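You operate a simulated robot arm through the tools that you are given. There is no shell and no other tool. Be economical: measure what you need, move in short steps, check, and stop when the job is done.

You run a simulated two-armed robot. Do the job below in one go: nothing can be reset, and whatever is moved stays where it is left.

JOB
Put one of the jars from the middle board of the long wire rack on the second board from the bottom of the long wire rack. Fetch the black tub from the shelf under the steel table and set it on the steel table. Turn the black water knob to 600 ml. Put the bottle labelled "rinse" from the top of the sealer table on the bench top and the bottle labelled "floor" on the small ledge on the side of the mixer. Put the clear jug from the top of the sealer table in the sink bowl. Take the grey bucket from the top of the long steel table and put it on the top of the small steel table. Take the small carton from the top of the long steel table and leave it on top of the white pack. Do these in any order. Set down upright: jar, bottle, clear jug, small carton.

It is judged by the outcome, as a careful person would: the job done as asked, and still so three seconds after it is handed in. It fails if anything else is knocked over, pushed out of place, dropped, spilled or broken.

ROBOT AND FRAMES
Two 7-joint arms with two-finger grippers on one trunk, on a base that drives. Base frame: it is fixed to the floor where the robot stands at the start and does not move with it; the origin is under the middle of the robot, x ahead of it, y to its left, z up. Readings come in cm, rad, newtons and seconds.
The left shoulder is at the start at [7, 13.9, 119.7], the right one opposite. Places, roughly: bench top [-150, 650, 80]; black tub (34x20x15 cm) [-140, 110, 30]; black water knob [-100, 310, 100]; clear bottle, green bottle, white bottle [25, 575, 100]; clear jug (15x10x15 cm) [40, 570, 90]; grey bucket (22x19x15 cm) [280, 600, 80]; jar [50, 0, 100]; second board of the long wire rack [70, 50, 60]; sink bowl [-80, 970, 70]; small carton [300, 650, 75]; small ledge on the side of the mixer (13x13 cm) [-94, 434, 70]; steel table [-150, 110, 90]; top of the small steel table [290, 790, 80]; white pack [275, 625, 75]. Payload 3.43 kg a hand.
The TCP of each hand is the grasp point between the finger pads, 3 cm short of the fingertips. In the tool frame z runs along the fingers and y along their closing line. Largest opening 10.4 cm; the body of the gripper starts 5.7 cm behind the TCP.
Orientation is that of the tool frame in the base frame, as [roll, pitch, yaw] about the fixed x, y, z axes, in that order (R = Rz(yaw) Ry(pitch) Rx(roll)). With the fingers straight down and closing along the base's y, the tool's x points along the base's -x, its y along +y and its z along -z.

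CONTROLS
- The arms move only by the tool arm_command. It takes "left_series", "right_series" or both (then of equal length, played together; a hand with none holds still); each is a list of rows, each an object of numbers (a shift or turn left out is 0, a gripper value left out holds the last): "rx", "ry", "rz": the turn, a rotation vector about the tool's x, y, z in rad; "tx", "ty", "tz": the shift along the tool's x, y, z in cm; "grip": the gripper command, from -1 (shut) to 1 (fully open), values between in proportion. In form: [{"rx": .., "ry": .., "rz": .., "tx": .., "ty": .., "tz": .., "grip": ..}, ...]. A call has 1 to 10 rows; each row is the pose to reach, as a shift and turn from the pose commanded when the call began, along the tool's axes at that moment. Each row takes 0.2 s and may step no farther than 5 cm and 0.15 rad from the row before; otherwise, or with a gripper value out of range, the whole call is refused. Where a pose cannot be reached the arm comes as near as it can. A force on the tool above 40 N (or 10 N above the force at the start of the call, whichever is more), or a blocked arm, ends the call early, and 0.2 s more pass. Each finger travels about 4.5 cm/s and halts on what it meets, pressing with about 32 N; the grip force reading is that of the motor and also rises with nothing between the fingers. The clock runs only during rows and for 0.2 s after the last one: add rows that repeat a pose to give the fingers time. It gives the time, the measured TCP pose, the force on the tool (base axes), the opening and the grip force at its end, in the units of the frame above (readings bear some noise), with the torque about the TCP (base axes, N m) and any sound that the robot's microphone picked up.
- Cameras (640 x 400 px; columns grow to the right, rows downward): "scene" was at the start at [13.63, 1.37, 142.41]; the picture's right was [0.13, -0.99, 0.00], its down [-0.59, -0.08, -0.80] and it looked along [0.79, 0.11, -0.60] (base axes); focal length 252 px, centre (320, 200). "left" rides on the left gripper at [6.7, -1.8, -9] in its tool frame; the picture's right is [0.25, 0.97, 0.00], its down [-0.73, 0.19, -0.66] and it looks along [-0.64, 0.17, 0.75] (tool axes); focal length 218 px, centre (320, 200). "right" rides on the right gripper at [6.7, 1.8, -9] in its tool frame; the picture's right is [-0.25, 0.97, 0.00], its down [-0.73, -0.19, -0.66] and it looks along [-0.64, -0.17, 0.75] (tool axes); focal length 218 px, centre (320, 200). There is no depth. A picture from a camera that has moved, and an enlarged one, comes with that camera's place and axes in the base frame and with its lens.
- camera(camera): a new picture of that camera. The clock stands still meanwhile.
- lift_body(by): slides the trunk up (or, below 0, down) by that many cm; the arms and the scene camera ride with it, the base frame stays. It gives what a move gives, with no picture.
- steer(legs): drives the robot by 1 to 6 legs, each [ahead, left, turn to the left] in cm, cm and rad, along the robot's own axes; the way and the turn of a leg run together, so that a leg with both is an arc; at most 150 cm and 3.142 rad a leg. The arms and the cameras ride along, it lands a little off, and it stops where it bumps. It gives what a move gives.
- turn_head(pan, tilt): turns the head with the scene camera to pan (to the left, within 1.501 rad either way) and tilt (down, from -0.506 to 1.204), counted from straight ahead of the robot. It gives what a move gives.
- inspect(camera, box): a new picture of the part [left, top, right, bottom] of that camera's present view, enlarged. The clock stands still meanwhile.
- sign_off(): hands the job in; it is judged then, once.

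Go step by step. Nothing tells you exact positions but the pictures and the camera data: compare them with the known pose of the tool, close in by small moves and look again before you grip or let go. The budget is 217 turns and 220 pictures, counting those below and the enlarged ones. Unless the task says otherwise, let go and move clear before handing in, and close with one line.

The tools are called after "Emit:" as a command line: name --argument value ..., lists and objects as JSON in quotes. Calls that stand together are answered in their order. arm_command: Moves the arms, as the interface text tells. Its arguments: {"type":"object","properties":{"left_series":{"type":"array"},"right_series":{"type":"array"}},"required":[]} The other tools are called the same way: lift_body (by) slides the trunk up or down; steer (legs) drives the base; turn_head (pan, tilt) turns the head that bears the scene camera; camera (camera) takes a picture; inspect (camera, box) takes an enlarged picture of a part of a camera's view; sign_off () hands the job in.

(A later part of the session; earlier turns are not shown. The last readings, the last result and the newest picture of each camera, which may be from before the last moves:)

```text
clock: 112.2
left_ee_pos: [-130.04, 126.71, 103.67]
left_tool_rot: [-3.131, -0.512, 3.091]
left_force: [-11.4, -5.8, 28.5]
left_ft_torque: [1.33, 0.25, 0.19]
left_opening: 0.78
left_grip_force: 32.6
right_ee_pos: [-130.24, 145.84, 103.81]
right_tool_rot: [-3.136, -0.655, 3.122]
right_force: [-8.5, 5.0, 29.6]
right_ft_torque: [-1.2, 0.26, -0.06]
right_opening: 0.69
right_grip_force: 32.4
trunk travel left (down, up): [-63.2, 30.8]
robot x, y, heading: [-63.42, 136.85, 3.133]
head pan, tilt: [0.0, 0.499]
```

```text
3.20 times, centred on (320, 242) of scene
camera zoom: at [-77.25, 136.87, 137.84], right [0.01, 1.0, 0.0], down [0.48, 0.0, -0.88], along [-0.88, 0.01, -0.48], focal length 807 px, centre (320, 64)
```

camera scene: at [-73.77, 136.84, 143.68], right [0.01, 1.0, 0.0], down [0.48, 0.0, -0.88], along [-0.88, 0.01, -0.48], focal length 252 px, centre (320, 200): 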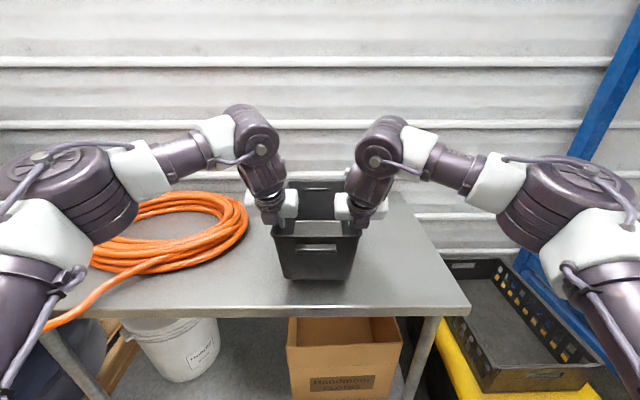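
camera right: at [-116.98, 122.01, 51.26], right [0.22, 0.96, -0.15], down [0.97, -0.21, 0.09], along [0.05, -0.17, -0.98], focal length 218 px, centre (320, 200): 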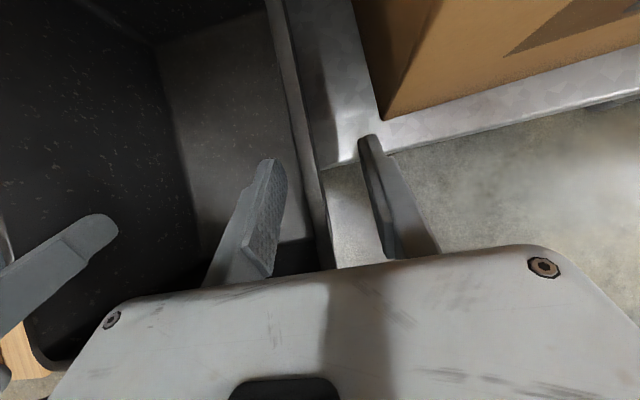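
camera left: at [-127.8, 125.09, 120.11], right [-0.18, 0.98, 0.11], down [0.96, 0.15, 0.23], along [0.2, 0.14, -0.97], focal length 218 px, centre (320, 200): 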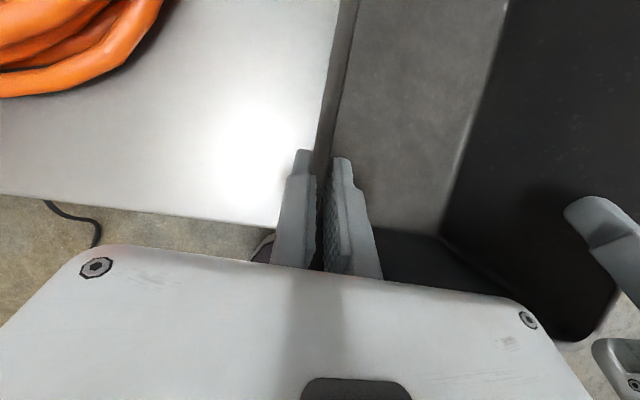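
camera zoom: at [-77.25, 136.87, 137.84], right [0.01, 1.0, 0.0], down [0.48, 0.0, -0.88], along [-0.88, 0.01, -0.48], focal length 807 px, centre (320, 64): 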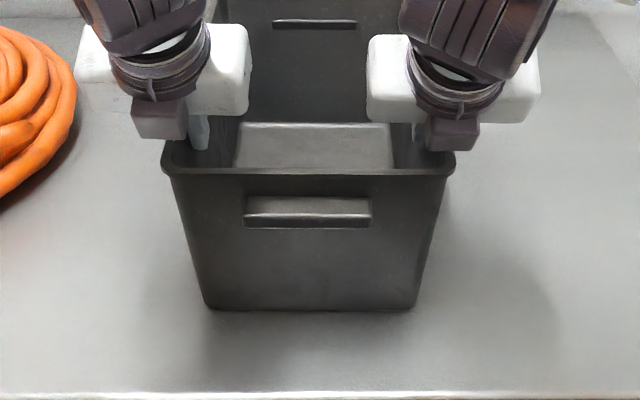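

The tub is on the table. I ease the pressure, release, and lift the hands clear.

Emit:
lift_body --by 0.7

Emit:
arm_command --left_series '[{"grip": -0.5}, {"grip": 0}, {"grip": 0}, {"grip": 0}]' --right_series '[{"grip": -0.5}, {"grip": 0}, {"grip": 0}, {"grip": 0}]'

Emit:
lift_body --by 12

Emit:
steer --legs '[[-35, 0, 0]]'

Emit:
camera --camera "scene"

```text
clock: 112.8
left_ee_pos: [-129.91, 126.67, 103.63]
left_tool_rot: [-3.125, -0.495, 3.087]
left_force: [-5.2, -2.4, 7.1]
left_ft_torque: [1.23, 0.1, 0.17]
left_opening: 0.79
left_grip_force: 32.0
right_ee_pos: [-130.26, 145.86, 103.76]
right_tool_rot: [3.141, -0.64, 3.125]
right_force: [0.8, 4.4, 13.2]
right_ft_torque: [-1.23, 0.22, -0.04]
right_opening: 0.69
right_grip_force: 32.0
trunk travel left (down, up): [-63.9, 30.1]
robot x, y, heading: [-63.52, 136.55, 3.133]
head pan, tilt: [0.0, 0.499]
```

```text
clock: 113.8
left_ee_pos: [-130.18, 126.49, 103.71]
left_tool_rot: [-3.127, -0.5, 3.086]
left_force: [0.3, -1.5, 0.7]
left_ft_torque: [0.02, -0.02, 0.0]
left_opening: 5.21
left_grip_force: 0.1
right_ee_pos: [-130.62, 145.89, 103.81]
right_tool_rot: [-3.14, -0.642, 3.128]
right_force: [0.0, -0.9, 0.2]
right_ft_torque: [0.0, 0.0, 0.0]
right_opening: 5.21
right_grip_force: 0.0
trunk travel left (down, up): [-63.9, 30.1]
robot x, y, heading: [-63.44, 136.75, 3.134]
head pan, tilt: [0.0, 0.499]
```

```text
clock: 115.3
left_ee_pos: [-130.21, 126.68, 115.77]
left_tool_rot: [-3.127, -0.498, 3.089]
left_force: [1.0, 0.3, 0.1]
left_ft_torque: [0.0, -0.03, -0.02]
left_opening: 5.18
left_grip_force: 0.1
right_ee_pos: [-130.61, 145.91, 115.85]
right_tool_rot: [-3.14, -0.642, 3.126]
right_force: [0.9, 0.3, -0.1]
right_ft_torque: [-0.01, 0.0, 0.0]
right_opening: 5.21
right_grip_force: 0.1
trunk travel left (down, up): [-75.9, 18.1]
robot x, y, heading: [-63.79, 136.52, 3.132]
head pan, tilt: [0.0, 0.499]
```

```text
clock: 117.5
left_ee_pos: [-95.04, 126.38, 115.68]
left_tool_rot: [-3.127, -0.497, 3.089]
left_force: [0.4, 1.6, 0.1]
left_ft_torque: [0.0, 0.0, -0.01]
left_opening: 5.2
left_grip_force: 0.1
right_ee_pos: [-95.38, 145.72, 115.57]
right_tool_rot: [-3.14, -0.639, 3.125]
right_force: [0.2, 1.0, 0.2]
right_ft_torque: [-0.05, 0.01, -0.01]
right_opening: 5.18
right_grip_force: 0.2
trunk travel left (down, up): [-75.9, 18.1]
robot x, y, heading: [-28.42, 136.06, 3.131]
head pan, tilt: [0.0, 0.499]
```

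```text
169 pictures are left
camera scene: at [-42.71, 136.61, 150.35], right [0.01, 1.0, 0.0], down [0.48, 0.0, -0.88], along [-0.88, 0.01, -0.48], focal length 252 px, centre (320, 200)
```

scene: 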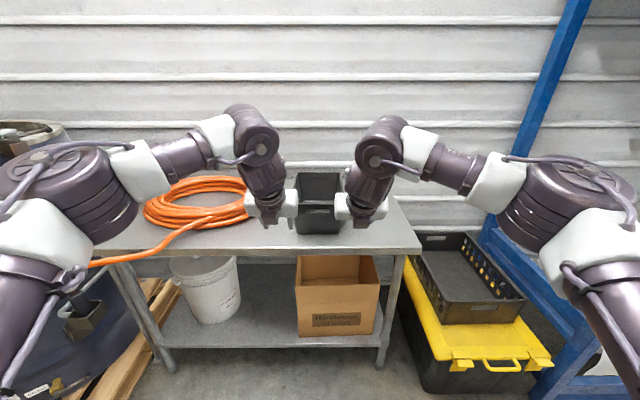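

Tub done. Next the water knob near [-100, 310, 100]: I back off and slide along the aisle sideways.

Emit:
steer --legs '[[-12, 0, 0], [0, -140, 0], [0, -30, 0]]'

Emit:
turn_head --pan 0 --tilt 0.3

Emit:
camera --camera "scene"

```text
clock: 127.0
left_ee_pos: [-81.72, 296.47, 115.68]
left_tool_rot: [-3.129, -0.499, 3.092]
left_force: [-0.9, -0.3, 0.0]
left_ft_torque: [0.0, -0.02, -0.03]
left_opening: 5.2
left_grip_force: 0.1
right_ee_pos: [-81.96, 315.69, 115.72]
right_tool_rot: [3.141, -0.639, 3.13]
right_force: [0.2, -0.5, 0.3]
right_ft_torque: [0.01, 0.0, 0.0]
right_opening: 5.21
right_grip_force: 0.1
trunk travel left (down, up): [-75.9, 18.1]
robot x, y, heading: [-15.05, 306.92, 3.138]
head pan, tilt: [0.0, 0.499]
```

```text
clock: 127.8
left_ee_pos: [-81.75, 296.59, 115.75]
left_tool_rot: [-3.126, -0.5, 3.093]
left_force: [0.1, 0.6, -0.1]
left_ft_torque: [-0.02, 0.02, 0.02]
left_opening: 5.18
left_grip_force: 0.0
right_ee_pos: [-82.07, 315.86, 115.81]
right_tool_rot: [3.142, -0.642, 3.13]
right_force: [0.0, -0.5, -0.3]
right_ft_torque: [0.0, 0.02, -0.02]
right_opening: 5.18
right_grip_force: 0.1
trunk travel left (down, up): [-75.9, 18.1]
robot x, y, heading: [-15.19, 306.62, 3.138]
head pan, tilt: [0.0, 0.3]
```

```text
168 pictures are left
camera scene: at [-29.57, 307.05, 152.21], right [0.0, 1.0, 0.0], down [0.3, 0.0, -0.95], along [-0.95, 0.0, -0.3], focal length 252 px, centre (320, 200)
```

scene: 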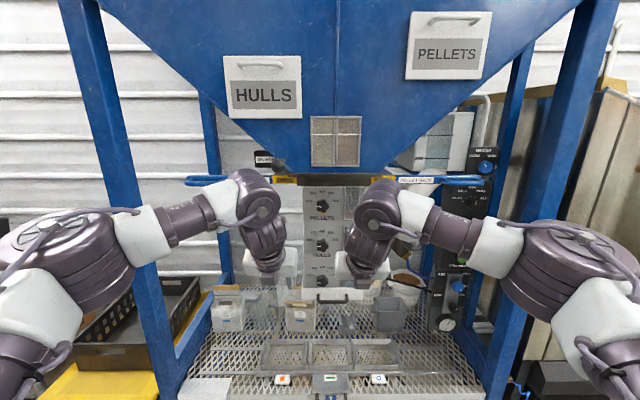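

There are several knobs; I zoom in on the centre panel and the right panel.

Emit:
inspect --camera "scene" --box '[270, 170, 400, 290]'

Emit:
inspect --camera "scene" --box '[400, 140, 540, 340]'

Emit:
camera --camera "right"

```text
3.33 times, centred on (335, 230) of scene
camera zoom: at [-29.57, 307.05, 152.21], right [0.0, 1.0, 0.0], down [0.3, 0.0, -0.95], along [-0.95, 0.0, -0.3], focal length 840 px, centre (270, 100)
```

zoom: 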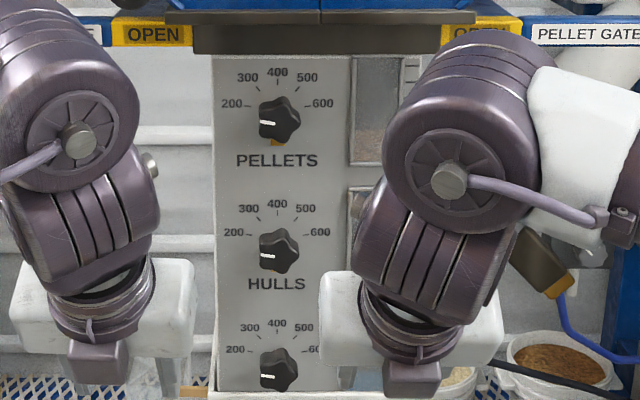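

```text
2.00 times, centred on (470, 240) of scene
camera zoom: at [-29.57, 307.05, 152.21], right [0.0, 1.0, 0.0], down [0.3, 0.0, -0.95], along [-0.95, 0.0, -0.3], focal length 504 px, centre (20, 120)
```

zoom: 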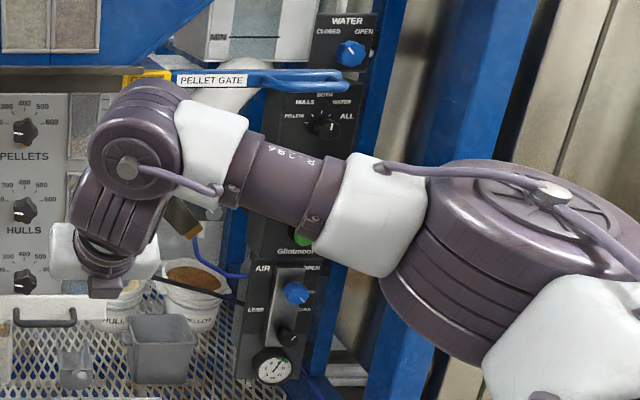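

```text
165 pictures are left
camera right: at [-82.18, 317.64, 126.98], right [0.21, 0.97, -0.15], down [0.98, -0.2, 0.09], along [0.06, -0.17, -0.98], focal length 218 px, centre (320, 200)
```

right: 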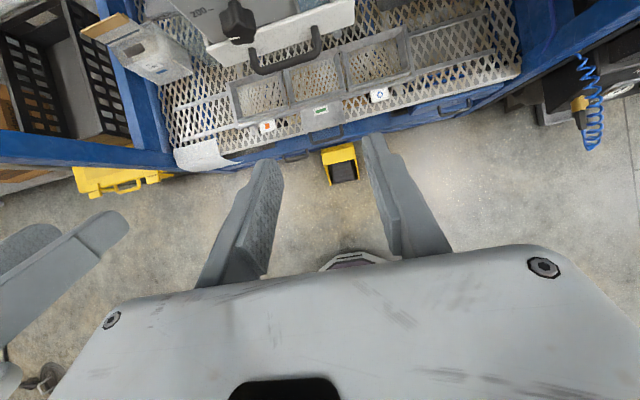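

The bottom knob of the centre panel (≈[-102, 308, 102]) should be WATER. I spread the hands and lower the view to see its label, pointer and what sits under it.

Emit:
arm_command --left_series '[{"ty": -4}, {"ty": -8}, {"ty": -12}, {"ty": -16}]' --right_series '[{"ty": 4}, {"ty": 8}, {"ty": 12}, {"ty": 16}]'

Emit:
lift_body --by -25

Emit:
camera --camera "scene"

Emit:
inspect --camera "scene" --box '[270, 160, 390, 260]'

```text
clock: 128.8
left_ee_pos: [-82.39, 280.57, 115.97]
left_tool_rot: [-3.125, -0.498, 3.092]
left_force: [0.0, 0.7, -0.2]
left_ft_torque: [0.01, 0.03, 0.03]
left_opening: 5.2
left_grip_force: 0.0
right_ee_pos: [-81.71, 331.88, 115.84]
right_tool_rot: [-3.141, -0.642, 3.131]
right_force: [0.0, 0.5, 0.0]
right_ft_torque: [0.0, -0.02, 0.03]
right_opening: 5.18
right_grip_force: 0.0
trunk travel left (down, up): [-75.9, 18.1]
robot x, y, heading: [-15.33, 306.8, 3.137]
head pan, tilt: [0.0, 0.3]
```

```text
clock: 131.3
left_ee_pos: [-82.35, 280.65, 90.97]
left_tool_rot: [-3.128, -0.5, 3.092]
left_force: [-0.7, -0.6, -0.2]
left_ft_torque: [-0.02, -0.01, 0.03]
left_opening: 5.19
left_grip_force: 0.1
right_ee_pos: [-81.83, 331.88, 90.74]
right_tool_rot: [-3.14, -0.64, 3.131]
right_force: [0.6, 0.3, 0.1]
right_ft_torque: [0.0, 0.03, 0.03]
right_opening: 5.2
right_grip_force: 0.0
trunk travel left (down, up): [-50.9, 43.1]
robot x, y, heading: [-15.18, 306.79, 3.137]
head pan, tilt: [0.0, 0.3]
```

```text
164 pictures are left
camera scene: at [-29.55, 306.99, 127.23], right [0.0, 1.0, 0.0], down [0.3, 0.0, -0.96], along [-0.96, 0.0, -0.3], focal length 252 px, centre (320, 200)
```

scene: 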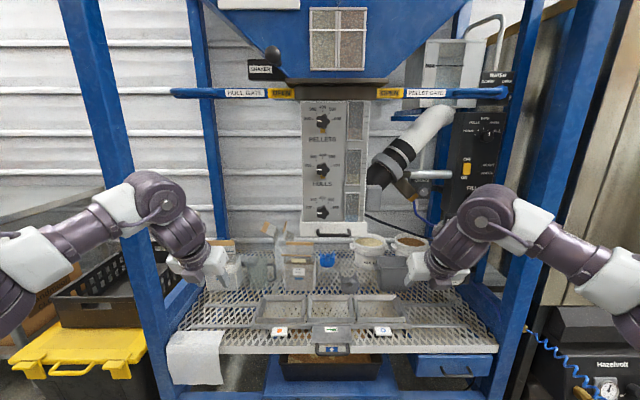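

```text
4.00 times, centred on (330, 210) of scene
camera zoom: at [-29.55, 306.99, 127.23], right [0.0, 1.0, 0.0], down [0.3, 0.0, -0.96], along [-0.96, 0.0, -0.3], focal length 1008 px, centre (280, 160)
```

zoom: 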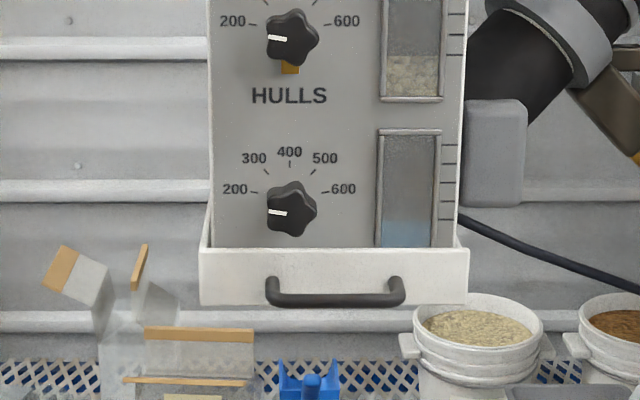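

The bottom knob is the water knob (tray lip hides its label), pointer at 200. I check the lip height relative to the knob by looking level at it.

Emit:
lift_body --by -25

Emit:
turn_head --pan 0 --tilt 0

Emit:
inspect --camera "scene" --box '[260, 140, 380, 240]'

```text
clock: 133.9
left_ee_pos: [-82.44, 280.68, 65.95]
left_tool_rot: [-3.129, -0.5, 3.091]
left_force: [-0.3, -0.4, -0.3]
left_ft_torque: [0.0, 0.0, -0.01]
left_opening: 5.21
left_grip_force: 0.0
right_ee_pos: [-81.99, 331.83, 65.78]
right_tool_rot: [-3.14, -0.64, 3.129]
right_force: [-0.3, 0.5, -0.1]
right_ft_torque: [0.01, 0.03, -0.02]
right_opening: 5.18
right_grip_force: 0.0
trunk travel left (down, up): [-25.9, 68.1]
robot x, y, heading: [-14.93, 306.62, 3.14]
head pan, tilt: [0.0, 0.3]
```

```text
clock: 134.7
left_ee_pos: [-82.44, 280.67, 65.82]
left_tool_rot: [-3.127, -0.5, 3.091]
left_force: [0.2, 0.6, -0.1]
left_ft_torque: [0.0, -0.02, -0.03]
left_opening: 5.2
left_grip_force: 0.0
right_ee_pos: [-81.95, 331.86, 65.82]
right_tool_rot: [-3.139, -0.639, 3.129]
right_force: [-0.8, 0.2, 0.2]
right_ft_torque: [-0.01, -0.01, -0.01]
right_opening: 5.19
right_grip_force: 0.2
trunk travel left (down, up): [-25.9, 68.1]
robot x, y, heading: [-15.4, 306.76, 3.143]
head pan, tilt: [0.0, 0.0]
```

```text
4.00 times, centred on (320, 190) of scene
camera zoom: at [-29.22, 306.99, 104.99], right [0.0, 1.0, 0.0], down [0.0, 0.0, -1.0], along [-1.0, 0.0, 0.0], focal length 1008 px, centre (320, 240)
```

zoom: 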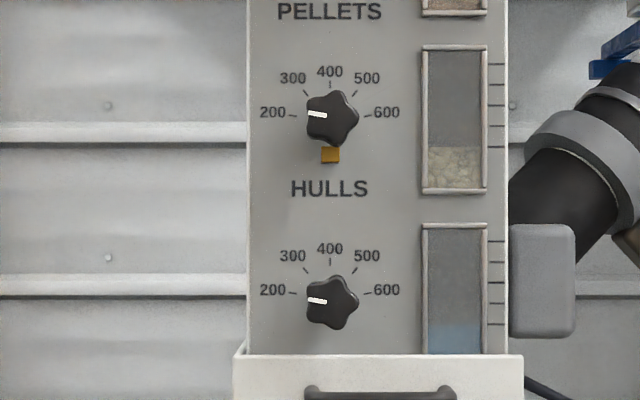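

The lip is about 3.4 cm below the knob centre (knob ≈[-102.5, 307.8, 100.6], Ø3.8), so a horizontal fingertip grip with limited roll will do, with regrasps. I raise the trunk, pull the left hand back and level the right hand.

Emit:
lift_body --by 30

Emit:
arm_command --left_series '[{"tx": -4, "tz": -2}, {"tx": -8, "tz": -4}, {"tx": -12, "tz": -6}, {"tx": -16, "tz": -8}, {"tx": -19, "tz": -10}, {"tx": -19, "tz": -10}, {"tx": -19, "tz": -10}, {"tx": -19, "tz": -10}]' --right_series '[{"ry": 0.13, "ty": -2}, {"ry": 0.26, "ty": -4}, {"ry": 0.39, "ty": -6}, {"ry": 0.52, "ty": -8}, {"ry": 0.65, "ty": -10}, {"ry": 0.78, "ty": -12}, {"ry": 0.93, "ty": -14}, {"ry": 0.93, "ty": -14}]'

Emit:
steer --legs '[[6, 10, 0]]'

Emit:
turn_head --pan -0.1 --tilt 0.4

Emit:
camera --camera "scene"

Emit:
camera --camera "right"

```text
clock: 137.7
left_ee_pos: [-82.45, 280.55, 95.83]
left_tool_rot: [-3.126, -0.497, 3.092]
left_force: [-0.1, 0.5, 0.0]
left_ft_torque: [0.01, 0.0, 0.0]
left_opening: 5.22
left_grip_force: 0.0
right_ee_pos: [-81.93, 331.94, 95.77]
right_tool_rot: [-3.14, -0.642, 3.129]
right_force: [-0.4, 0.8, -0.2]
right_ft_torque: [0.0, 0.03, -0.04]
right_opening: 5.19
right_grip_force: 0.1
trunk travel left (down, up): [-55.9, 38.1]
robot x, y, heading: [-15.06, 307.18, 3.133]
head pan, tilt: [0.0, 0.0]
```

```text
clock: 139.5
left_ee_pos: [-61.23, 280.27, 95.72]
left_tool_rot: [-3.123, -0.498, 3.088]
left_force: [0.4, 0.5, 1.1]
left_ft_torque: [-0.08, -0.02, 0.0]
left_opening: 5.21
left_grip_force: 0.1
right_ee_pos: [-81.94, 318.33, 95.82]
right_tool_rot: [-1.351, -1.563, 1.34]
right_force: [0.4, 0.8, -0.2]
right_ft_torque: [0.05, 0.04, 0.05]
right_opening: 5.21
right_grip_force: 0.0
trunk travel left (down, up): [-55.9, 38.1]
robot x, y, heading: [-15.18, 306.63, 3.137]
head pan, tilt: [0.0, 0.0]
```

```text
clock: 140.8
left_ee_pos: [-67.1, 269.78, 95.65]
left_tool_rot: [-3.127, -0.5, 3.09]
left_force: [0.6, -1.0, -0.6]
left_ft_torque: [0.01, 0.0, 0.01]
left_opening: 5.19
left_grip_force: 0.1
right_ee_pos: [-88.02, 308.01, 95.74]
right_tool_rot: [-1.512, -1.569, 1.499]
right_force: [0.1, 0.1, -0.2]
right_ft_torque: [-0.01, -0.03, 0.0]
right_opening: 5.19
right_grip_force: 0.0
trunk travel left (down, up): [-55.9, 38.1]
robot x, y, heading: [-20.97, 296.65, 3.138]
head pan, tilt: [0.0, 0.0]
```

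```text
clock: 141.6
left_ee_pos: [-66.99, 269.71, 95.68]
left_tool_rot: [-3.13, -0.499, 3.091]
left_force: [0.1, 0.6, 0.1]
left_ft_torque: [0.0, 0.03, 0.01]
left_opening: 5.2
left_grip_force: 0.1
right_ee_pos: [-88.0, 307.99, 95.84]
right_tool_rot: [-1.384, -1.57, 1.371]
right_force: [-0.3, 0.9, -0.2]
right_ft_torque: [-0.01, 0.0, -0.01]
right_opening: 5.22
right_grip_force: 0.0
trunk travel left (down, up): [-55.9, 38.1]
robot x, y, heading: [-21.25, 296.84, 3.136]
head pan, tilt: [-0.099, 0.4]
```

```text
161 pictures are left
camera scene: at [-35.46, 297.92, 131.3], right [0.1, 0.99, 0.0], down [0.39, -0.04, -0.92], along [-0.92, 0.1, -0.39], focal length 252 px, centre (320, 200)
```

scene: 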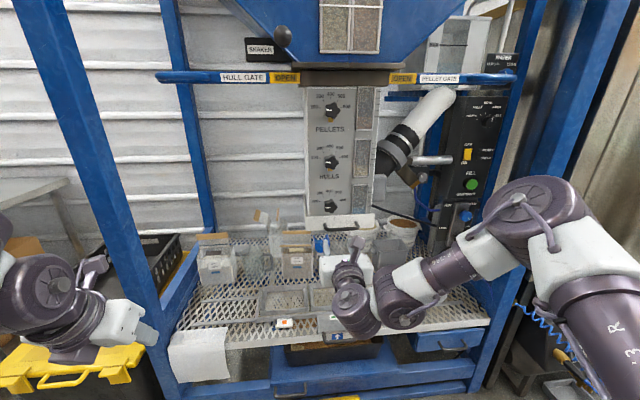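

```text
160 pictures are left
camera right: at [-79.1, 309.6, 102.54], right [0.01, 0.97, -0.25], down [0.65, -0.2, -0.73], along [-0.76, -0.16, -0.64], focal length 218 px, centre (320, 200)
```

right: 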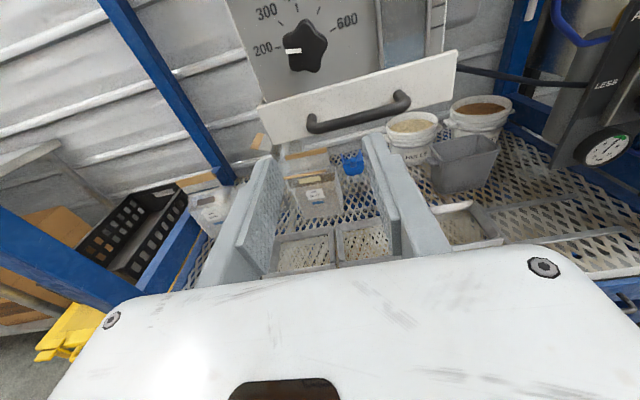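

Knob confirmed at about [-102, 308, 100.6]. I raise the right hand to its height, pre-roll 43° counter-clockwise and fold the left hand back more.

Emit:
arm_command --right_series '[{"rz": -0.13, "tx": 1.6, "grip": 0}, {"rz": -0.26, "tx": 3.2}, {"rz": -0.39, "tx": 4.8}, {"rz": -0.52, "tx": 4.8}, {"rz": -0.65, "tx": 4.8}, {"rz": -0.75, "tx": 4.8}]' --left_series '[{"tx": -3, "tz": -1.6}, {"tx": -6, "tz": -3.2}, {"tx": -9, "tz": -4.8}, {"tx": -11, "tz": -6}, {"tx": -11, "tz": -6}, {"tx": -11, "tz": -6}]'

Emit:
steer --legs '[[7, 0, 0]]'

Emit:
camera --camera "right"

Emit:
camera --camera "scene"

```text
clock: 143.0
left_ee_pos: [-63.12, 268.16, 96.9]
left_tool_rot: [-3.127, -0.497, 3.09]
left_force: [0.5, -0.5, 0.1]
left_ft_torque: [-0.02, 0.04, 0.02]
left_opening: 5.19
left_grip_force: 0.0
left hand out of reach, approached as far as the arm can: row 1, 2, 3, 4, 5, 6
right_ee_pos: [-88.06, 307.89, 100.63]
right_tool_rot: [1.571, -0.822, -1.582]
right_force: [-0.4, 0.2, 0.3]
right_ft_torque: [0.02, -0.02, -0.04]
right_opening: 5.17
right_grip_force: 0.0
trunk travel left (down, up): [-55.9, 38.1]
robot x, y, heading: [-21.28, 296.73, 3.14]
head pan, tilt: [-0.099, 0.4]
```

```text
clock: 144.0
left_ee_pos: [-70.31, 268.13, 96.96]
left_tool_rot: [-3.128, -0.497, 3.09]
left_force: [-0.7, 0.2, -0.1]
left_ft_torque: [0.0, 0.05, 0.02]
left_opening: 5.21
left_grip_force: 0.0
right_ee_pos: [-94.97, 307.95, 100.61]
right_tool_rot: [1.571, -0.823, -1.584]
right_force: [-0.2, 0.1, 0.2]
right_ft_torque: [0.0, -0.01, -0.01]
right_opening: 5.18
right_grip_force: 0.0
trunk travel left (down, up): [-55.9, 38.1]
robot x, y, heading: [-28.14, 296.57, 3.137]
head pan, tilt: [-0.099, 0.4]
```

```text
159 pictures are left
camera right: at [-86.21, 304.54, 106.7], right [0.01, 0.88, 0.47], down [0.66, 0.35, -0.66], along [-0.75, 0.32, -0.58], focal length 218 px, centre (320, 200)
```

right: 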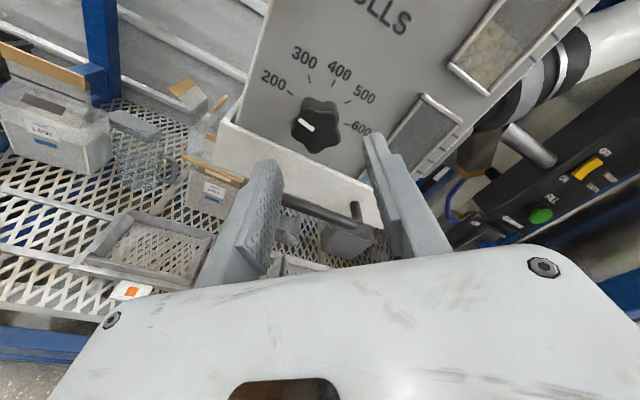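

```text
158 pictures are left
camera scene: at [-42.57, 297.91, 131.29], right [0.1, 0.99, 0.0], down [0.39, -0.04, -0.92], along [-0.92, 0.1, -0.39], focal length 252 px, centre (320, 200)
```

scene: 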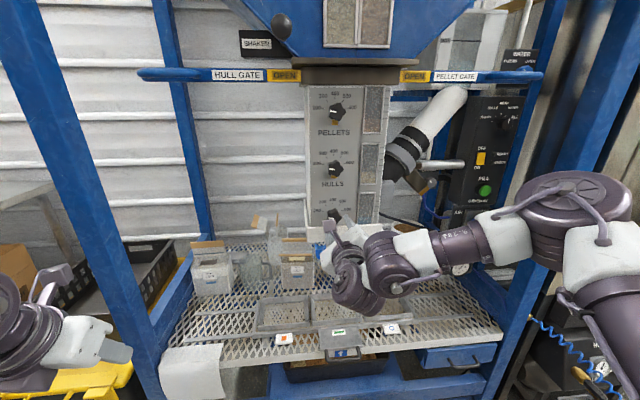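

I narrow the opening to 4.6 cm and advance onto the knob in 1 cm rows.

Emit:
arm_command --right_series '[{"grip": -0.1}, {"tz": 1}, {"tz": 2}, {"tz": 3}, {"tz": 4}, {"tz": 4.8}]'

Emit:
camera --camera "right"

Emit:
inspect --camera "scene" --box '[290, 180, 410, 260]'

```text
clock: 145.4
left_ee_pos: [-69.93, 268.13, 97.13]
left_tool_rot: [-3.128, -0.502, 3.089]
left_force: [0.0, 0.0, 0.2]
left_ft_torque: [0.01, 0.02, -0.01]
left_opening: 5.2
left_grip_force: 0.1
right_ee_pos: [-99.34, 307.91, 100.58]
right_tool_rot: [1.575, -0.822, -1.582]
right_force: [26.2, -1.5, -6.8]
right_ft_torque: [-0.02, -0.64, 0.48]
right_opening: 4.49
right_grip_force: 0.0
trunk travel left (down, up): [-55.9, 38.1]
robot x, y, heading: [-27.86, 296.96, 3.135]
head pan, tilt: [-0.099, 0.4]
```

```text
157 pictures are left
camera right: at [-90.46, 304.54, 106.73], right [0.0, 0.88, 0.47], down [0.66, 0.35, -0.66], along [-0.75, 0.32, -0.58], focal length 218 px, centre (320, 200)
```

right: 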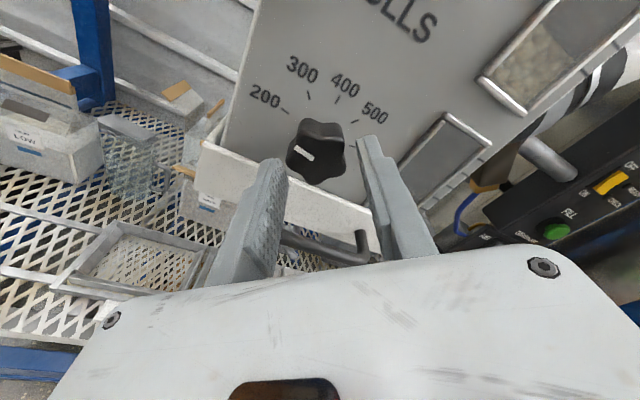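

```text
5.00 times, centred on (350, 220) of scene
camera zoom: at [-41.98, 297.93, 131.33], right [0.1, 0.99, 0.0], down [0.38, -0.04, -0.92], along [-0.92, 0.1, -0.39], focal length 1260 px, centre (170, 100)
```

zoom: 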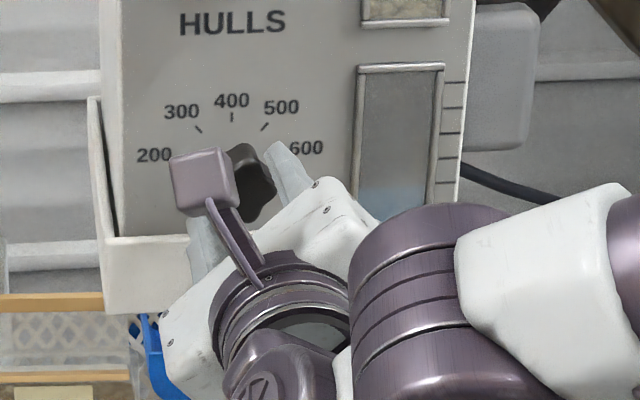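

Something stops the lower-left fingertip. I back 1 cm and look closely.

Emit:
arm_command --right_series '[{"tz": -1}, {"tz": -1}]'

Emit:
inspect --camera "right" --box '[200, 80, 440, 240]'

```text
clock: 146.0
left_ee_pos: [-70.25, 268.1, 96.93]
left_tool_rot: [-3.127, -0.5, 3.091]
left_force: [0.4, 0.6, -0.1]
left_ft_torque: [0.03, 0.01, 0.01]
left_opening: 5.23
left_grip_force: 0.2
right_ee_pos: [-98.71, 307.95, 100.86]
right_tool_rot: [1.568, -0.822, -1.581]
right_force: [-0.2, -0.1, -0.2]
right_ft_torque: [-0.01, -0.03, -0.01]
right_opening: 4.67
right_grip_force: 0.1
trunk travel left (down, up): [-55.9, 38.1]
robot x, y, heading: [-28.0, 296.54, 3.137]
head pan, tilt: [-0.099, 0.4]
```

```text
2.50 times, centred on (320, 160) of right
camera zoom: at [-89.95, 304.58, 106.86], right [0.01, 0.88, 0.47], down [0.66, 0.35, -0.67], along [-0.75, 0.32, -0.58], focal length 546 px, centre (320, 300)
```

zoom: 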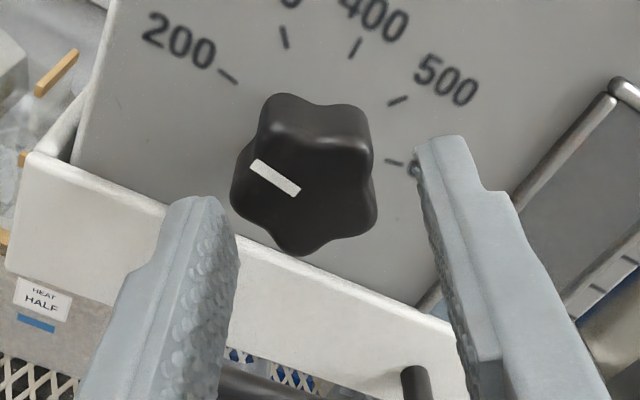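

The knob centre is ~0.4 cm lower than my axis. I correct, reduce the roll to −0.5 rad, open slightly and advance again.

Emit:
arm_command --right_series '[{"tx": -0.25, "ty": -0.39, "rz": 0.13, "grip": 0}, {"tx": -0.25, "ty": -0.39, "rz": 0.25, "grip": 0}, {"tx": -0.25, "ty": -0.39, "rz": 0.25, "tz": 0.6}, {"tx": -0.25, "ty": -0.39, "rz": 0.25, "tz": 1.2}, {"tx": -0.25, "ty": -0.39, "rz": 0.25, "tz": 1.8}, {"tx": -0.25, "ty": -0.39, "rz": 0.25, "tz": 2.3}]'

Emit:
inspect --camera "right" --box '[200, 80, 440, 240]'

```text
clock: 147.4
left_ee_pos: [-70.17, 268.14, 96.88]
left_tool_rot: [-3.129, -0.496, 3.09]
left_force: [0.6, 0.6, 1.1]
left_ft_torque: [-0.03, 0.0, -0.01]
left_opening: 5.22
left_grip_force: 0.1
right_ee_pos: [-101.11, 307.94, 100.28]
right_tool_rot: [1.571, -1.073, -1.583]
right_force: [0.1, 1.0, -0.1]
right_ft_torque: [-0.03, 0.0, -0.02]
right_opening: 5.2
right_grip_force: 0.0
trunk travel left (down, up): [-55.9, 38.1]
robot x, y, heading: [-28.03, 296.84, 3.135]
head pan, tilt: [-0.099, 0.4]
```

```text
2.50 times, centred on (320, 160) of right
camera zoom: at [-92.28, 306.11, 106.9], right [0.01, 0.97, 0.24], down [0.66, 0.17, -0.73], along [-0.75, 0.17, -0.64], focal length 546 px, centre (320, 300)
```

zoom: 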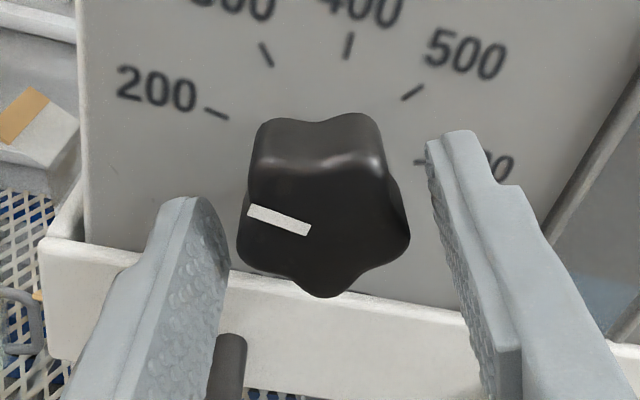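

Well centred and no contact. I grip the knob.

Emit:
arm_command --right_series '[{"grip": -1}, {"grip": -1}, {"grip": -1}, {"grip": -1}]'

Emit:
inspect --camera "right" --box '[200, 80, 440, 240]'

```text
clock: 148.4
left_ee_pos: [-70.25, 268.11, 96.89]
left_tool_rot: [-3.128, -0.496, 3.091]
left_force: [0.0, 0.0, 1.3]
left_ft_torque: [0.0, 0.01, 0.03]
left_opening: 5.25
left_grip_force: 0.0
right_ee_pos: [-101.12, 307.94, 100.09]
right_tool_rot: [1.569, -1.072, -1.581]
right_force: [-2.7, 2.1, 2.9]
right_ft_torque: [0.0, -0.16, 0.22]
right_opening: 4.12
right_grip_force: 45.2
trunk travel left (down, up): [-55.9, 38.1]
robot x, y, heading: [-28.05, 296.9, 3.135]
head pan, tilt: [-0.099, 0.4]
```

```text
2.50 times, centred on (320, 160) of right
camera zoom: at [-92.29, 306.16, 106.93], right [0.01, 0.97, 0.24], down [0.66, 0.17, -0.73], along [-0.75, 0.17, -0.64], focal length 546 px, centre (320, 300)
```

zoom: 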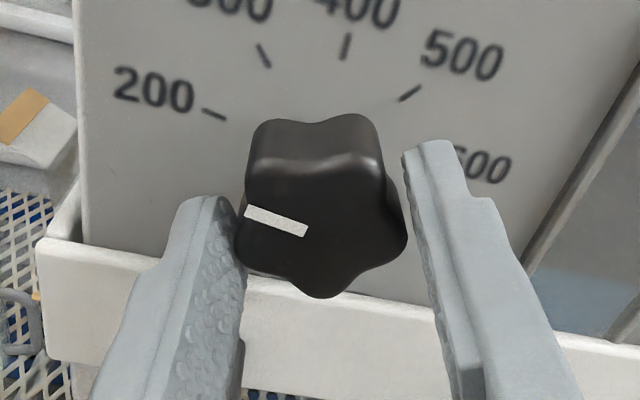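

Gripped. I turn clockwise by about 1.05 rad.

Emit:
arm_command --right_series '[{"rz": 0.13}, {"rz": 0.26}, {"rz": 0.39}, {"rz": 0.52}, {"rz": 0.65}, {"rz": 0.78}, {"rz": 0.91}, {"rz": 1.05}, {"rz": 1.05}]'

Emit:
inspect --camera "right" --box '[200, 80, 440, 240]'

```text
clock: 150.4
left_ee_pos: [-70.3, 268.08, 97.02]
left_tool_rot: [-3.129, -0.497, 3.091]
left_force: [0.3, 0.5, 0.1]
left_ft_torque: [-0.01, 0.01, 0.01]
left_opening: 5.22
left_grip_force: 0.1
right_ee_pos: [-101.03, 307.9, 100.05]
right_tool_rot: [-1.569, -1.018, 1.561]
right_force: [-10.1, -2.8, 8.0]
right_ft_torque: [0.02, 0.06, 0.65]
right_opening: 4.15
right_grip_force: 45.3
trunk travel left (down, up): [-55.9, 38.1]
robot x, y, heading: [-28.52, 296.67, 3.134]
head pan, tilt: [-0.099, 0.4]
```

```text
2.50 times, centred on (320, 160) of right
camera zoom: at [-92.22, 312.73, 104.98], right [0.01, 0.69, -0.72], down [0.65, -0.55, -0.52], along [-0.76, -0.47, -0.45], focal length 546 px, centre (320, 300)
```

zoom: 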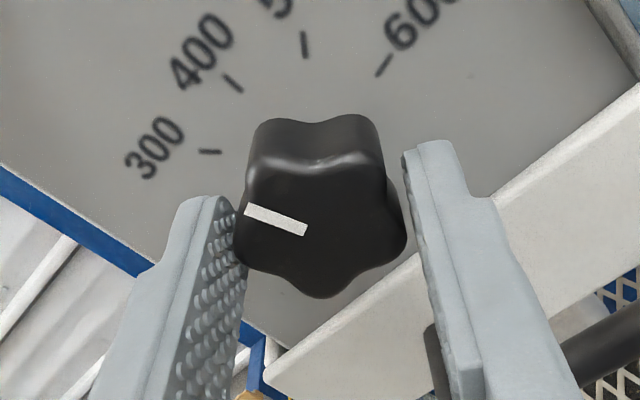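

Turned 60°. I open, roll back and take a second bite.

Emit:
arm_command --right_series '[{"grip": 0}, {"grip": 0}, {"rz": -0.15}, {"rz": -0.3}, {"rz": -0.45}, {"rz": -0.6}, {"rz": -0.75}, {"rz": -0.9}, {"rz": -1.05}]'

Emit:
arm_command --right_series '[{"grip": -1}, {"grip": -1}, {"grip": -1}, {"grip": -1}, {"rz": 0.15}, {"rz": 0.3}, {"rz": 0.45}, {"rz": 0.6}, {"rz": 0.75}, {"rz": 0.9}]'

Emit:
inspect --camera "right" --box '[200, 80, 440, 240]'

```text
clock: 152.4
left_ee_pos: [-70.27, 268.21, 96.9]
left_tool_rot: [-3.127, -0.497, 3.092]
left_force: [0.5, 0.3, -0.1]
left_ft_torque: [-0.02, 0.0, 0.02]
left_opening: 5.22
left_grip_force: 0.0
right_ee_pos: [-101.15, 307.87, 100.18]
right_tool_rot: [1.571, -1.068, -1.582]
right_force: [-1.0, -0.6, 0.4]
right_ft_torque: [-0.01, -0.01, -0.04]
right_opening: 5.21
right_grip_force: 0.0
trunk travel left (down, up): [-55.9, 38.1]
robot x, y, heading: [-28.4, 297.12, 3.135]
head pan, tilt: [-0.099, 0.4]
```

```text
clock: 154.6
left_ee_pos: [-70.3, 268.15, 96.82]
left_tool_rot: [-3.127, -0.498, 3.091]
left_force: [0.1, 0.5, 0.9]
left_ft_torque: [0.0, 0.0, 0.02]
left_opening: 5.18
left_grip_force: 0.2
right_ee_pos: [-101.23, 307.83, 100.14]
right_tool_rot: [-1.57, -1.169, 1.56]
right_force: [-4.2, -1.1, 3.5]
right_ft_torque: [0.04, -0.37, 0.84]
right_opening: 4.16
right_grip_force: 44.9
trunk travel left (down, up): [-55.9, 38.1]
robot x, y, heading: [-28.11, 296.84, 3.139]
head pan, tilt: [-0.099, 0.4]
```

```text
2.50 times, centred on (320, 160) of right
camera zoom: at [-92.22, 311.99, 105.66], right [0.01, 0.79, -0.61], down [0.65, -0.47, -0.6], along [-0.76, -0.4, -0.52], focal length 546 px, centre (320, 300)
```

zoom: 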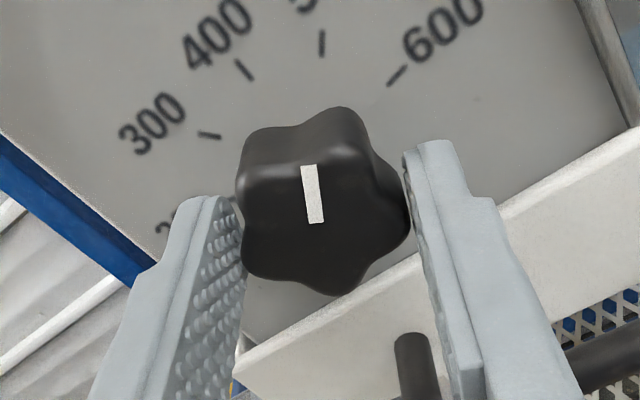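

Pointer is past 450. Third bite now.

Emit:
arm_command --right_series '[{"grip": 0}, {"grip": 0}, {"rz": -0.15}, {"rz": -0.3}, {"rz": -0.45}, {"rz": -0.6}, {"rz": -0.75}, {"rz": -0.9}]'

Emit:
arm_command --right_series '[{"grip": -1}, {"grip": -1}, {"grip": -1}, {"grip": -1}, {"rz": 0.15}, {"rz": 0.3}, {"rz": 0.45}, {"rz": 0.6}, {"rz": 0.7}, {"rz": 0.75}]'

Emit:
inspect --camera "right" --box '[200, 80, 440, 240]'

Emit:
inspect --camera "scene" --box '[290, 180, 410, 260]'

```text
clock: 156.4
left_ee_pos: [-70.28, 268.1, 97.0]
left_tool_rot: [-3.127, -0.498, 3.09]
left_force: [0.3, -1.0, 0.4]
left_ft_torque: [0.01, -0.01, 0.01]
left_opening: 5.2
left_grip_force: 0.1
right_ee_pos: [-101.06, 307.83, 100.26]
right_tool_rot: [1.571, -1.068, -1.581]
right_force: [-1.4, -0.3, 1.1]
right_ft_torque: [0.02, -0.02, -0.03]
right_opening: 5.2
right_grip_force: 0.2
trunk travel left (down, up): [-55.9, 38.1]
robot x, y, heading: [-28.09, 296.73, 3.138]
head pan, tilt: [-0.099, 0.4]
```

```text
clock: 158.6
left_ee_pos: [-70.42, 268.1, 96.97]
left_tool_rot: [-3.126, -0.498, 3.093]
left_force: [-0.7, 0.4, 0.7]
left_ft_torque: [0.01, -0.04, 0.02]
left_opening: 5.19
left_grip_force: 0.1
right_ee_pos: [-101.21, 307.82, 100.26]
right_tool_rot: [-1.571, -1.317, 1.558]
right_force: [-5.9, 0.2, 2.7]
right_ft_torque: [-0.02, -0.02, 0.6]
right_opening: 4.13
right_grip_force: 44.5
trunk travel left (down, up): [-55.9, 38.1]
robot x, y, heading: [-28.18, 296.9, 3.135]
head pan, tilt: [-0.099, 0.4]
```

```text
2.50 times, centred on (320, 160) of right
camera zoom: at [-92.21, 311.13, 106.22], right [0.01, 0.87, -0.49], down [0.65, -0.37, -0.66], along [-0.76, -0.31, -0.57], focal length 546 px, centre (320, 300)
```

zoom: 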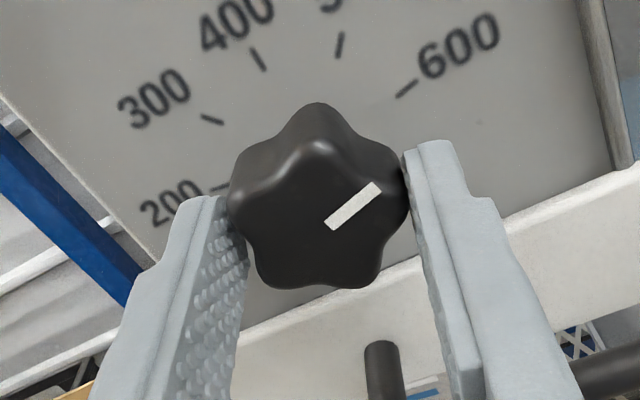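

```text
5.00 times, centred on (350, 220) of scene
camera zoom: at [-42.55, 297.91, 131.29], right [0.1, 0.99, 0.0], down [0.39, -0.04, -0.92], along [-0.92, 0.1, -0.39], focal length 1260 px, centre (170, 100)
```

zoom: 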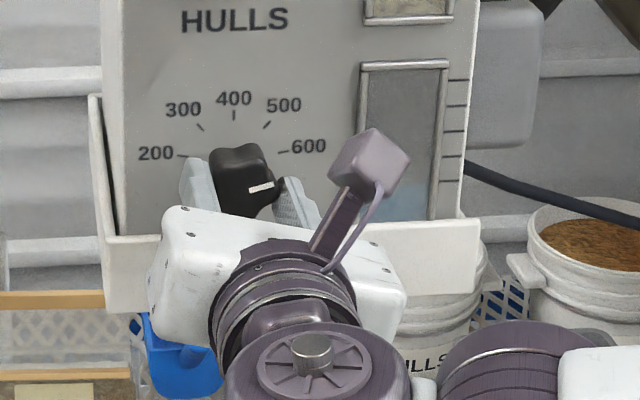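

Pointer looks almost parallel to the 600 tick; I zoom to measure.

Emit:
inspect --camera "right" --box '[300, 90, 400, 180]'

Emit:
inspect --camera "scene" --box '[325, 203, 365, 225]'

```text
4.44 times, centred on (350, 135) of right
camera zoom: at [-92.21, 311.13, 106.22], right [0.01, 0.87, -0.49], down [0.65, -0.37, -0.66], along [-0.76, -0.31, -0.57], focal length 970 px, centre (187, 489)
```

zoom: 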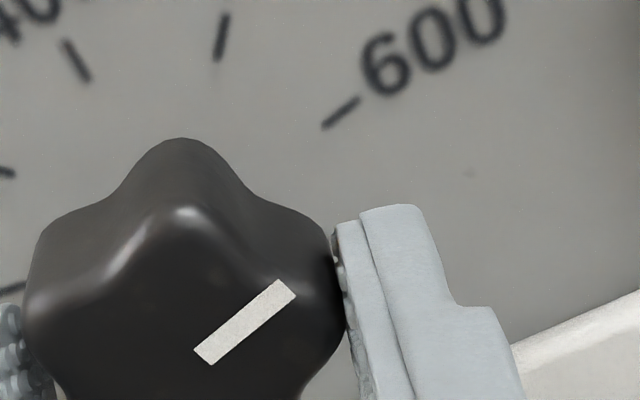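

```text
16.00 times, centred on (345, 214) of scene
camera zoom: at [-42.55, 297.91, 131.29], right [0.1, 0.99, 0.0], down [0.39, -0.04, -0.92], along [-0.92, 0.1, -0.39], focal length 4033 px, centre (-80, -24)
```

zoom: 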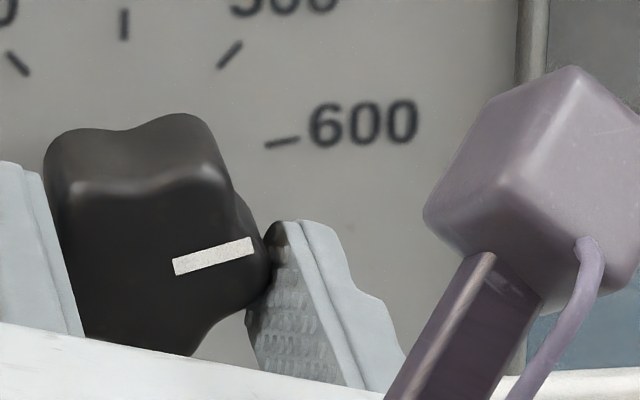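

Pointer is parallel to the 600 tick. I open and withdraw straight back, then verify.

Emit:
arm_command --right_series '[{"grip": -0.3}, {"grip": 0}, {"grip": 0}, {"tz": -2}, {"tz": -5}, {"tz": -8}]'

Emit:
steer --legs '[[-15, 0, 0]]'

Emit:
inspect --camera "scene" --box '[290, 160, 390, 230]'

Emit:
inspect --camera "right" --box '[220, 0, 420, 125]'

```text
clock: 160.0
left_ee_pos: [-70.29, 268.08, 96.94]
left_tool_rot: [-3.129, -0.498, 3.091]
left_force: [-0.4, -0.6, -0.7]
left_ft_torque: [0.0, 0.03, 0.03]
left_opening: 5.17
left_grip_force: 0.1
right_ee_pos: [-92.99, 307.65, 100.1]
right_tool_rot: [-1.569, -1.32, 1.557]
right_force: [0.0, -0.2, 0.1]
right_ft_torque: [-0.01, 0.0, 0.0]
right_opening: 5.22
right_grip_force: 0.2
trunk travel left (down, up): [-55.9, 38.1]
robot x, y, heading: [-28.18, 296.51, 3.141]
head pan, tilt: [-0.099, 0.4]
```

```text
clock: 161.4
left_ee_pos: [-55.36, 268.25, 96.96]
left_tool_rot: [-3.128, -0.497, 3.093]
left_force: [0.7, -0.9, -0.7]
left_ft_torque: [0.02, 0.04, -0.02]
left_opening: 5.2
left_grip_force: 0.0
right_ee_pos: [-78.18, 307.75, 100.15]
right_tool_rot: [-1.572, -1.319, 1.56]
right_force: [-0.5, 0.1, 0.4]
right_ft_torque: [0.0, -0.02, 0.0]
right_opening: 5.18
right_grip_force: 0.0
trunk travel left (down, up): [-55.9, 38.1]
robot x, y, heading: [-13.51, 296.79, 3.139]
head pan, tilt: [-0.099, 0.4]
```

```text
5.71 times, centred on (340, 195) of scene
camera zoom: at [-27.61, 297.86, 131.29], right [0.1, 0.99, 0.0], down [0.39, -0.04, -0.92], along [-0.92, 0.1, -0.39], focal length 1440 px, centre (206, 229)
```

zoom: 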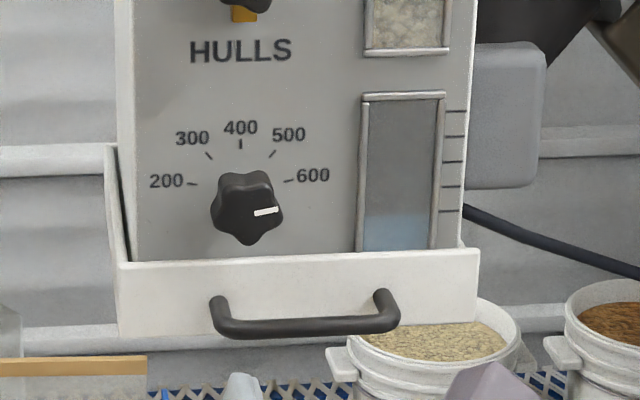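

```text
3.20 times, centred on (320, 62) of right
camera zoom: at [-69.33, 310.94, 106.18], right [0.01, 0.87, -0.49], down [0.65, -0.37, -0.66], along [-0.76, -0.31, -0.57], focal length 698 px, centre (320, 640)
```

zoom: 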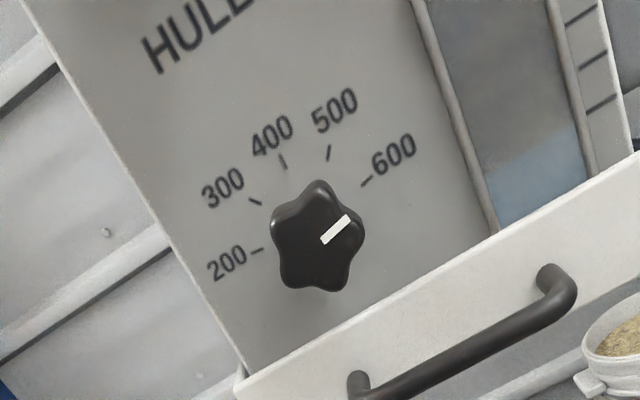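

Knob reads 600. Next I turn to face +y, straighten the hands, and drive up the aisle to view mixer ledge and sealer table.

Emit:
arm_command --right_series '[{"rz": -0.13}, {"rz": -0.25}]'

Emit:
steer --legs '[[0, 0, -1.57], [110, 0, 0]]'

Emit:
turn_head --pan 0 --tilt 0.3

Emit:
camera --camera "scene"

Emit:
turn_head --pan 1.2 --tilt 0.4

Emit:
camera --camera "scene"

```text
clock: 162.0
left_ee_pos: [-55.36, 268.13, 97.03]
left_tool_rot: [-3.128, -0.499, 3.091]
left_force: [0.2, -0.5, 0.5]
left_ft_torque: [0.01, 0.0, 0.02]
left_opening: 5.22
left_grip_force: 0.0
right_ee_pos: [-78.18, 307.73, 100.21]
right_tool_rot: [2.681, -1.57, -2.694]
right_force: [1.0, -1.0, 0.5]
right_ft_torque: [0.01, -0.01, 0.02]
right_opening: 5.2
right_grip_force: 0.2
trunk travel left (down, up): [-55.9, 38.1]
robot x, y, heading: [-13.31, 296.27, 3.139]
head pan, tilt: [-0.099, 0.4]
```

```text
clock: 171.4
left_ee_pos: [-42.91, 448.33, 96.82]
left_tool_rot: [-3.127, -0.496, 1.532]
left_force: [-0.2, -0.7, 0.3]
left_ft_torque: [0.0, 0.01, 0.0]
left_opening: 5.18
left_grip_force: 0.1
right_ee_pos: [-3.44, 471.68, 100.1]
right_tool_rot: [-1.763, -1.57, 0.19]
right_force: [0.6, 0.0, -0.7]
right_ft_torque: [-0.05, -0.01, 0.0]
right_opening: 5.21
right_grip_force: 0.0
trunk travel left (down, up): [-55.9, 38.1]
robot x, y, heading: [-13.9, 406.36, 1.578]
head pan, tilt: [-0.099, 0.4]
```

```text
clock: 172.1
left_ee_pos: [-42.73, 448.31, 97.01]
left_tool_rot: [-3.128, -0.497, 1.53]
left_force: [-0.5, -0.4, 0.2]
left_ft_torque: [-0.02, 0.02, 0.02]
left_opening: 5.19
left_grip_force: 0.0
right_ee_pos: [-3.49, 471.67, 100.13]
right_tool_rot: [-1.738, -1.569, 0.168]
right_force: [-0.1, 0.2, -0.3]
right_ft_torque: [0.0, -0.03, -0.02]
right_opening: 5.21
right_grip_force: 0.1
trunk travel left (down, up): [-55.9, 38.1]
robot x, y, heading: [-13.68, 406.51, 1.572]
head pan, tilt: [0.0, 0.3]
```

```text
144 pictures are left
camera scene: at [-13.91, 421.16, 132.22], right [1.0, 0.0, 0.0], down [0.0, -0.3, -0.96], along [0.0, 0.96, -0.3], focal length 252 px, centre (320, 200)
```

scene: 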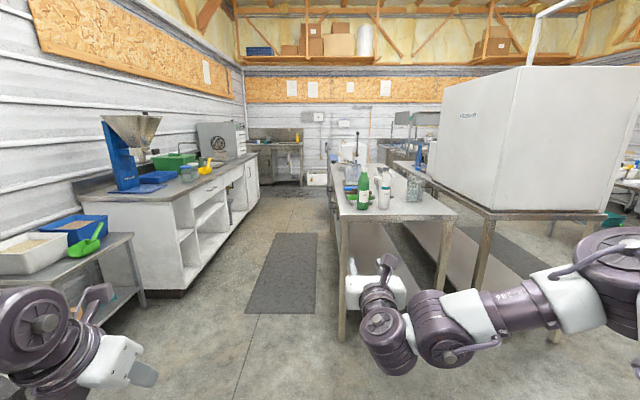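

```text
clock: 173.5
left_ee_pos: [-42.8, 448.23, 96.97]
left_tool_rot: [-3.128, -0.497, 1.531]
left_force: [0.0, 0.7, 0.4]
left_ft_torque: [0.0, -0.02, -0.01]
left_opening: 5.17
left_grip_force: 0.1
right_ee_pos: [-3.34, 471.68, 100.1]
right_tool_rot: [-1.674, -1.567, 0.103]
right_force: [-0.3, -0.4, 0.0]
right_ft_torque: [-0.01, 0.0, 0.02]
right_opening: 5.19
right_grip_force: 0.0
trunk travel left (down, up): [-55.9, 38.1]
robot x, y, heading: [-13.65, 406.33, 1.57]
head pan, tilt: [1.201, 0.4]
```

```text
143 pictures are left
camera scene: at [-22.52, 415.12, 131.3], right [0.36, 0.93, 0.0], down [0.36, -0.14, -0.92], along [-0.86, 0.33, -0.39], focal length 252 px, centre (320, 200)
```

scene: 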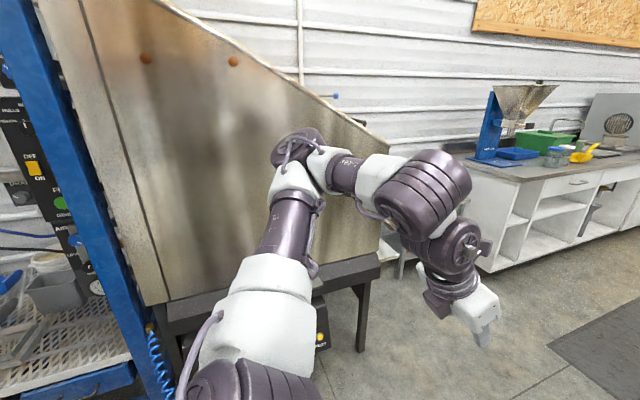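

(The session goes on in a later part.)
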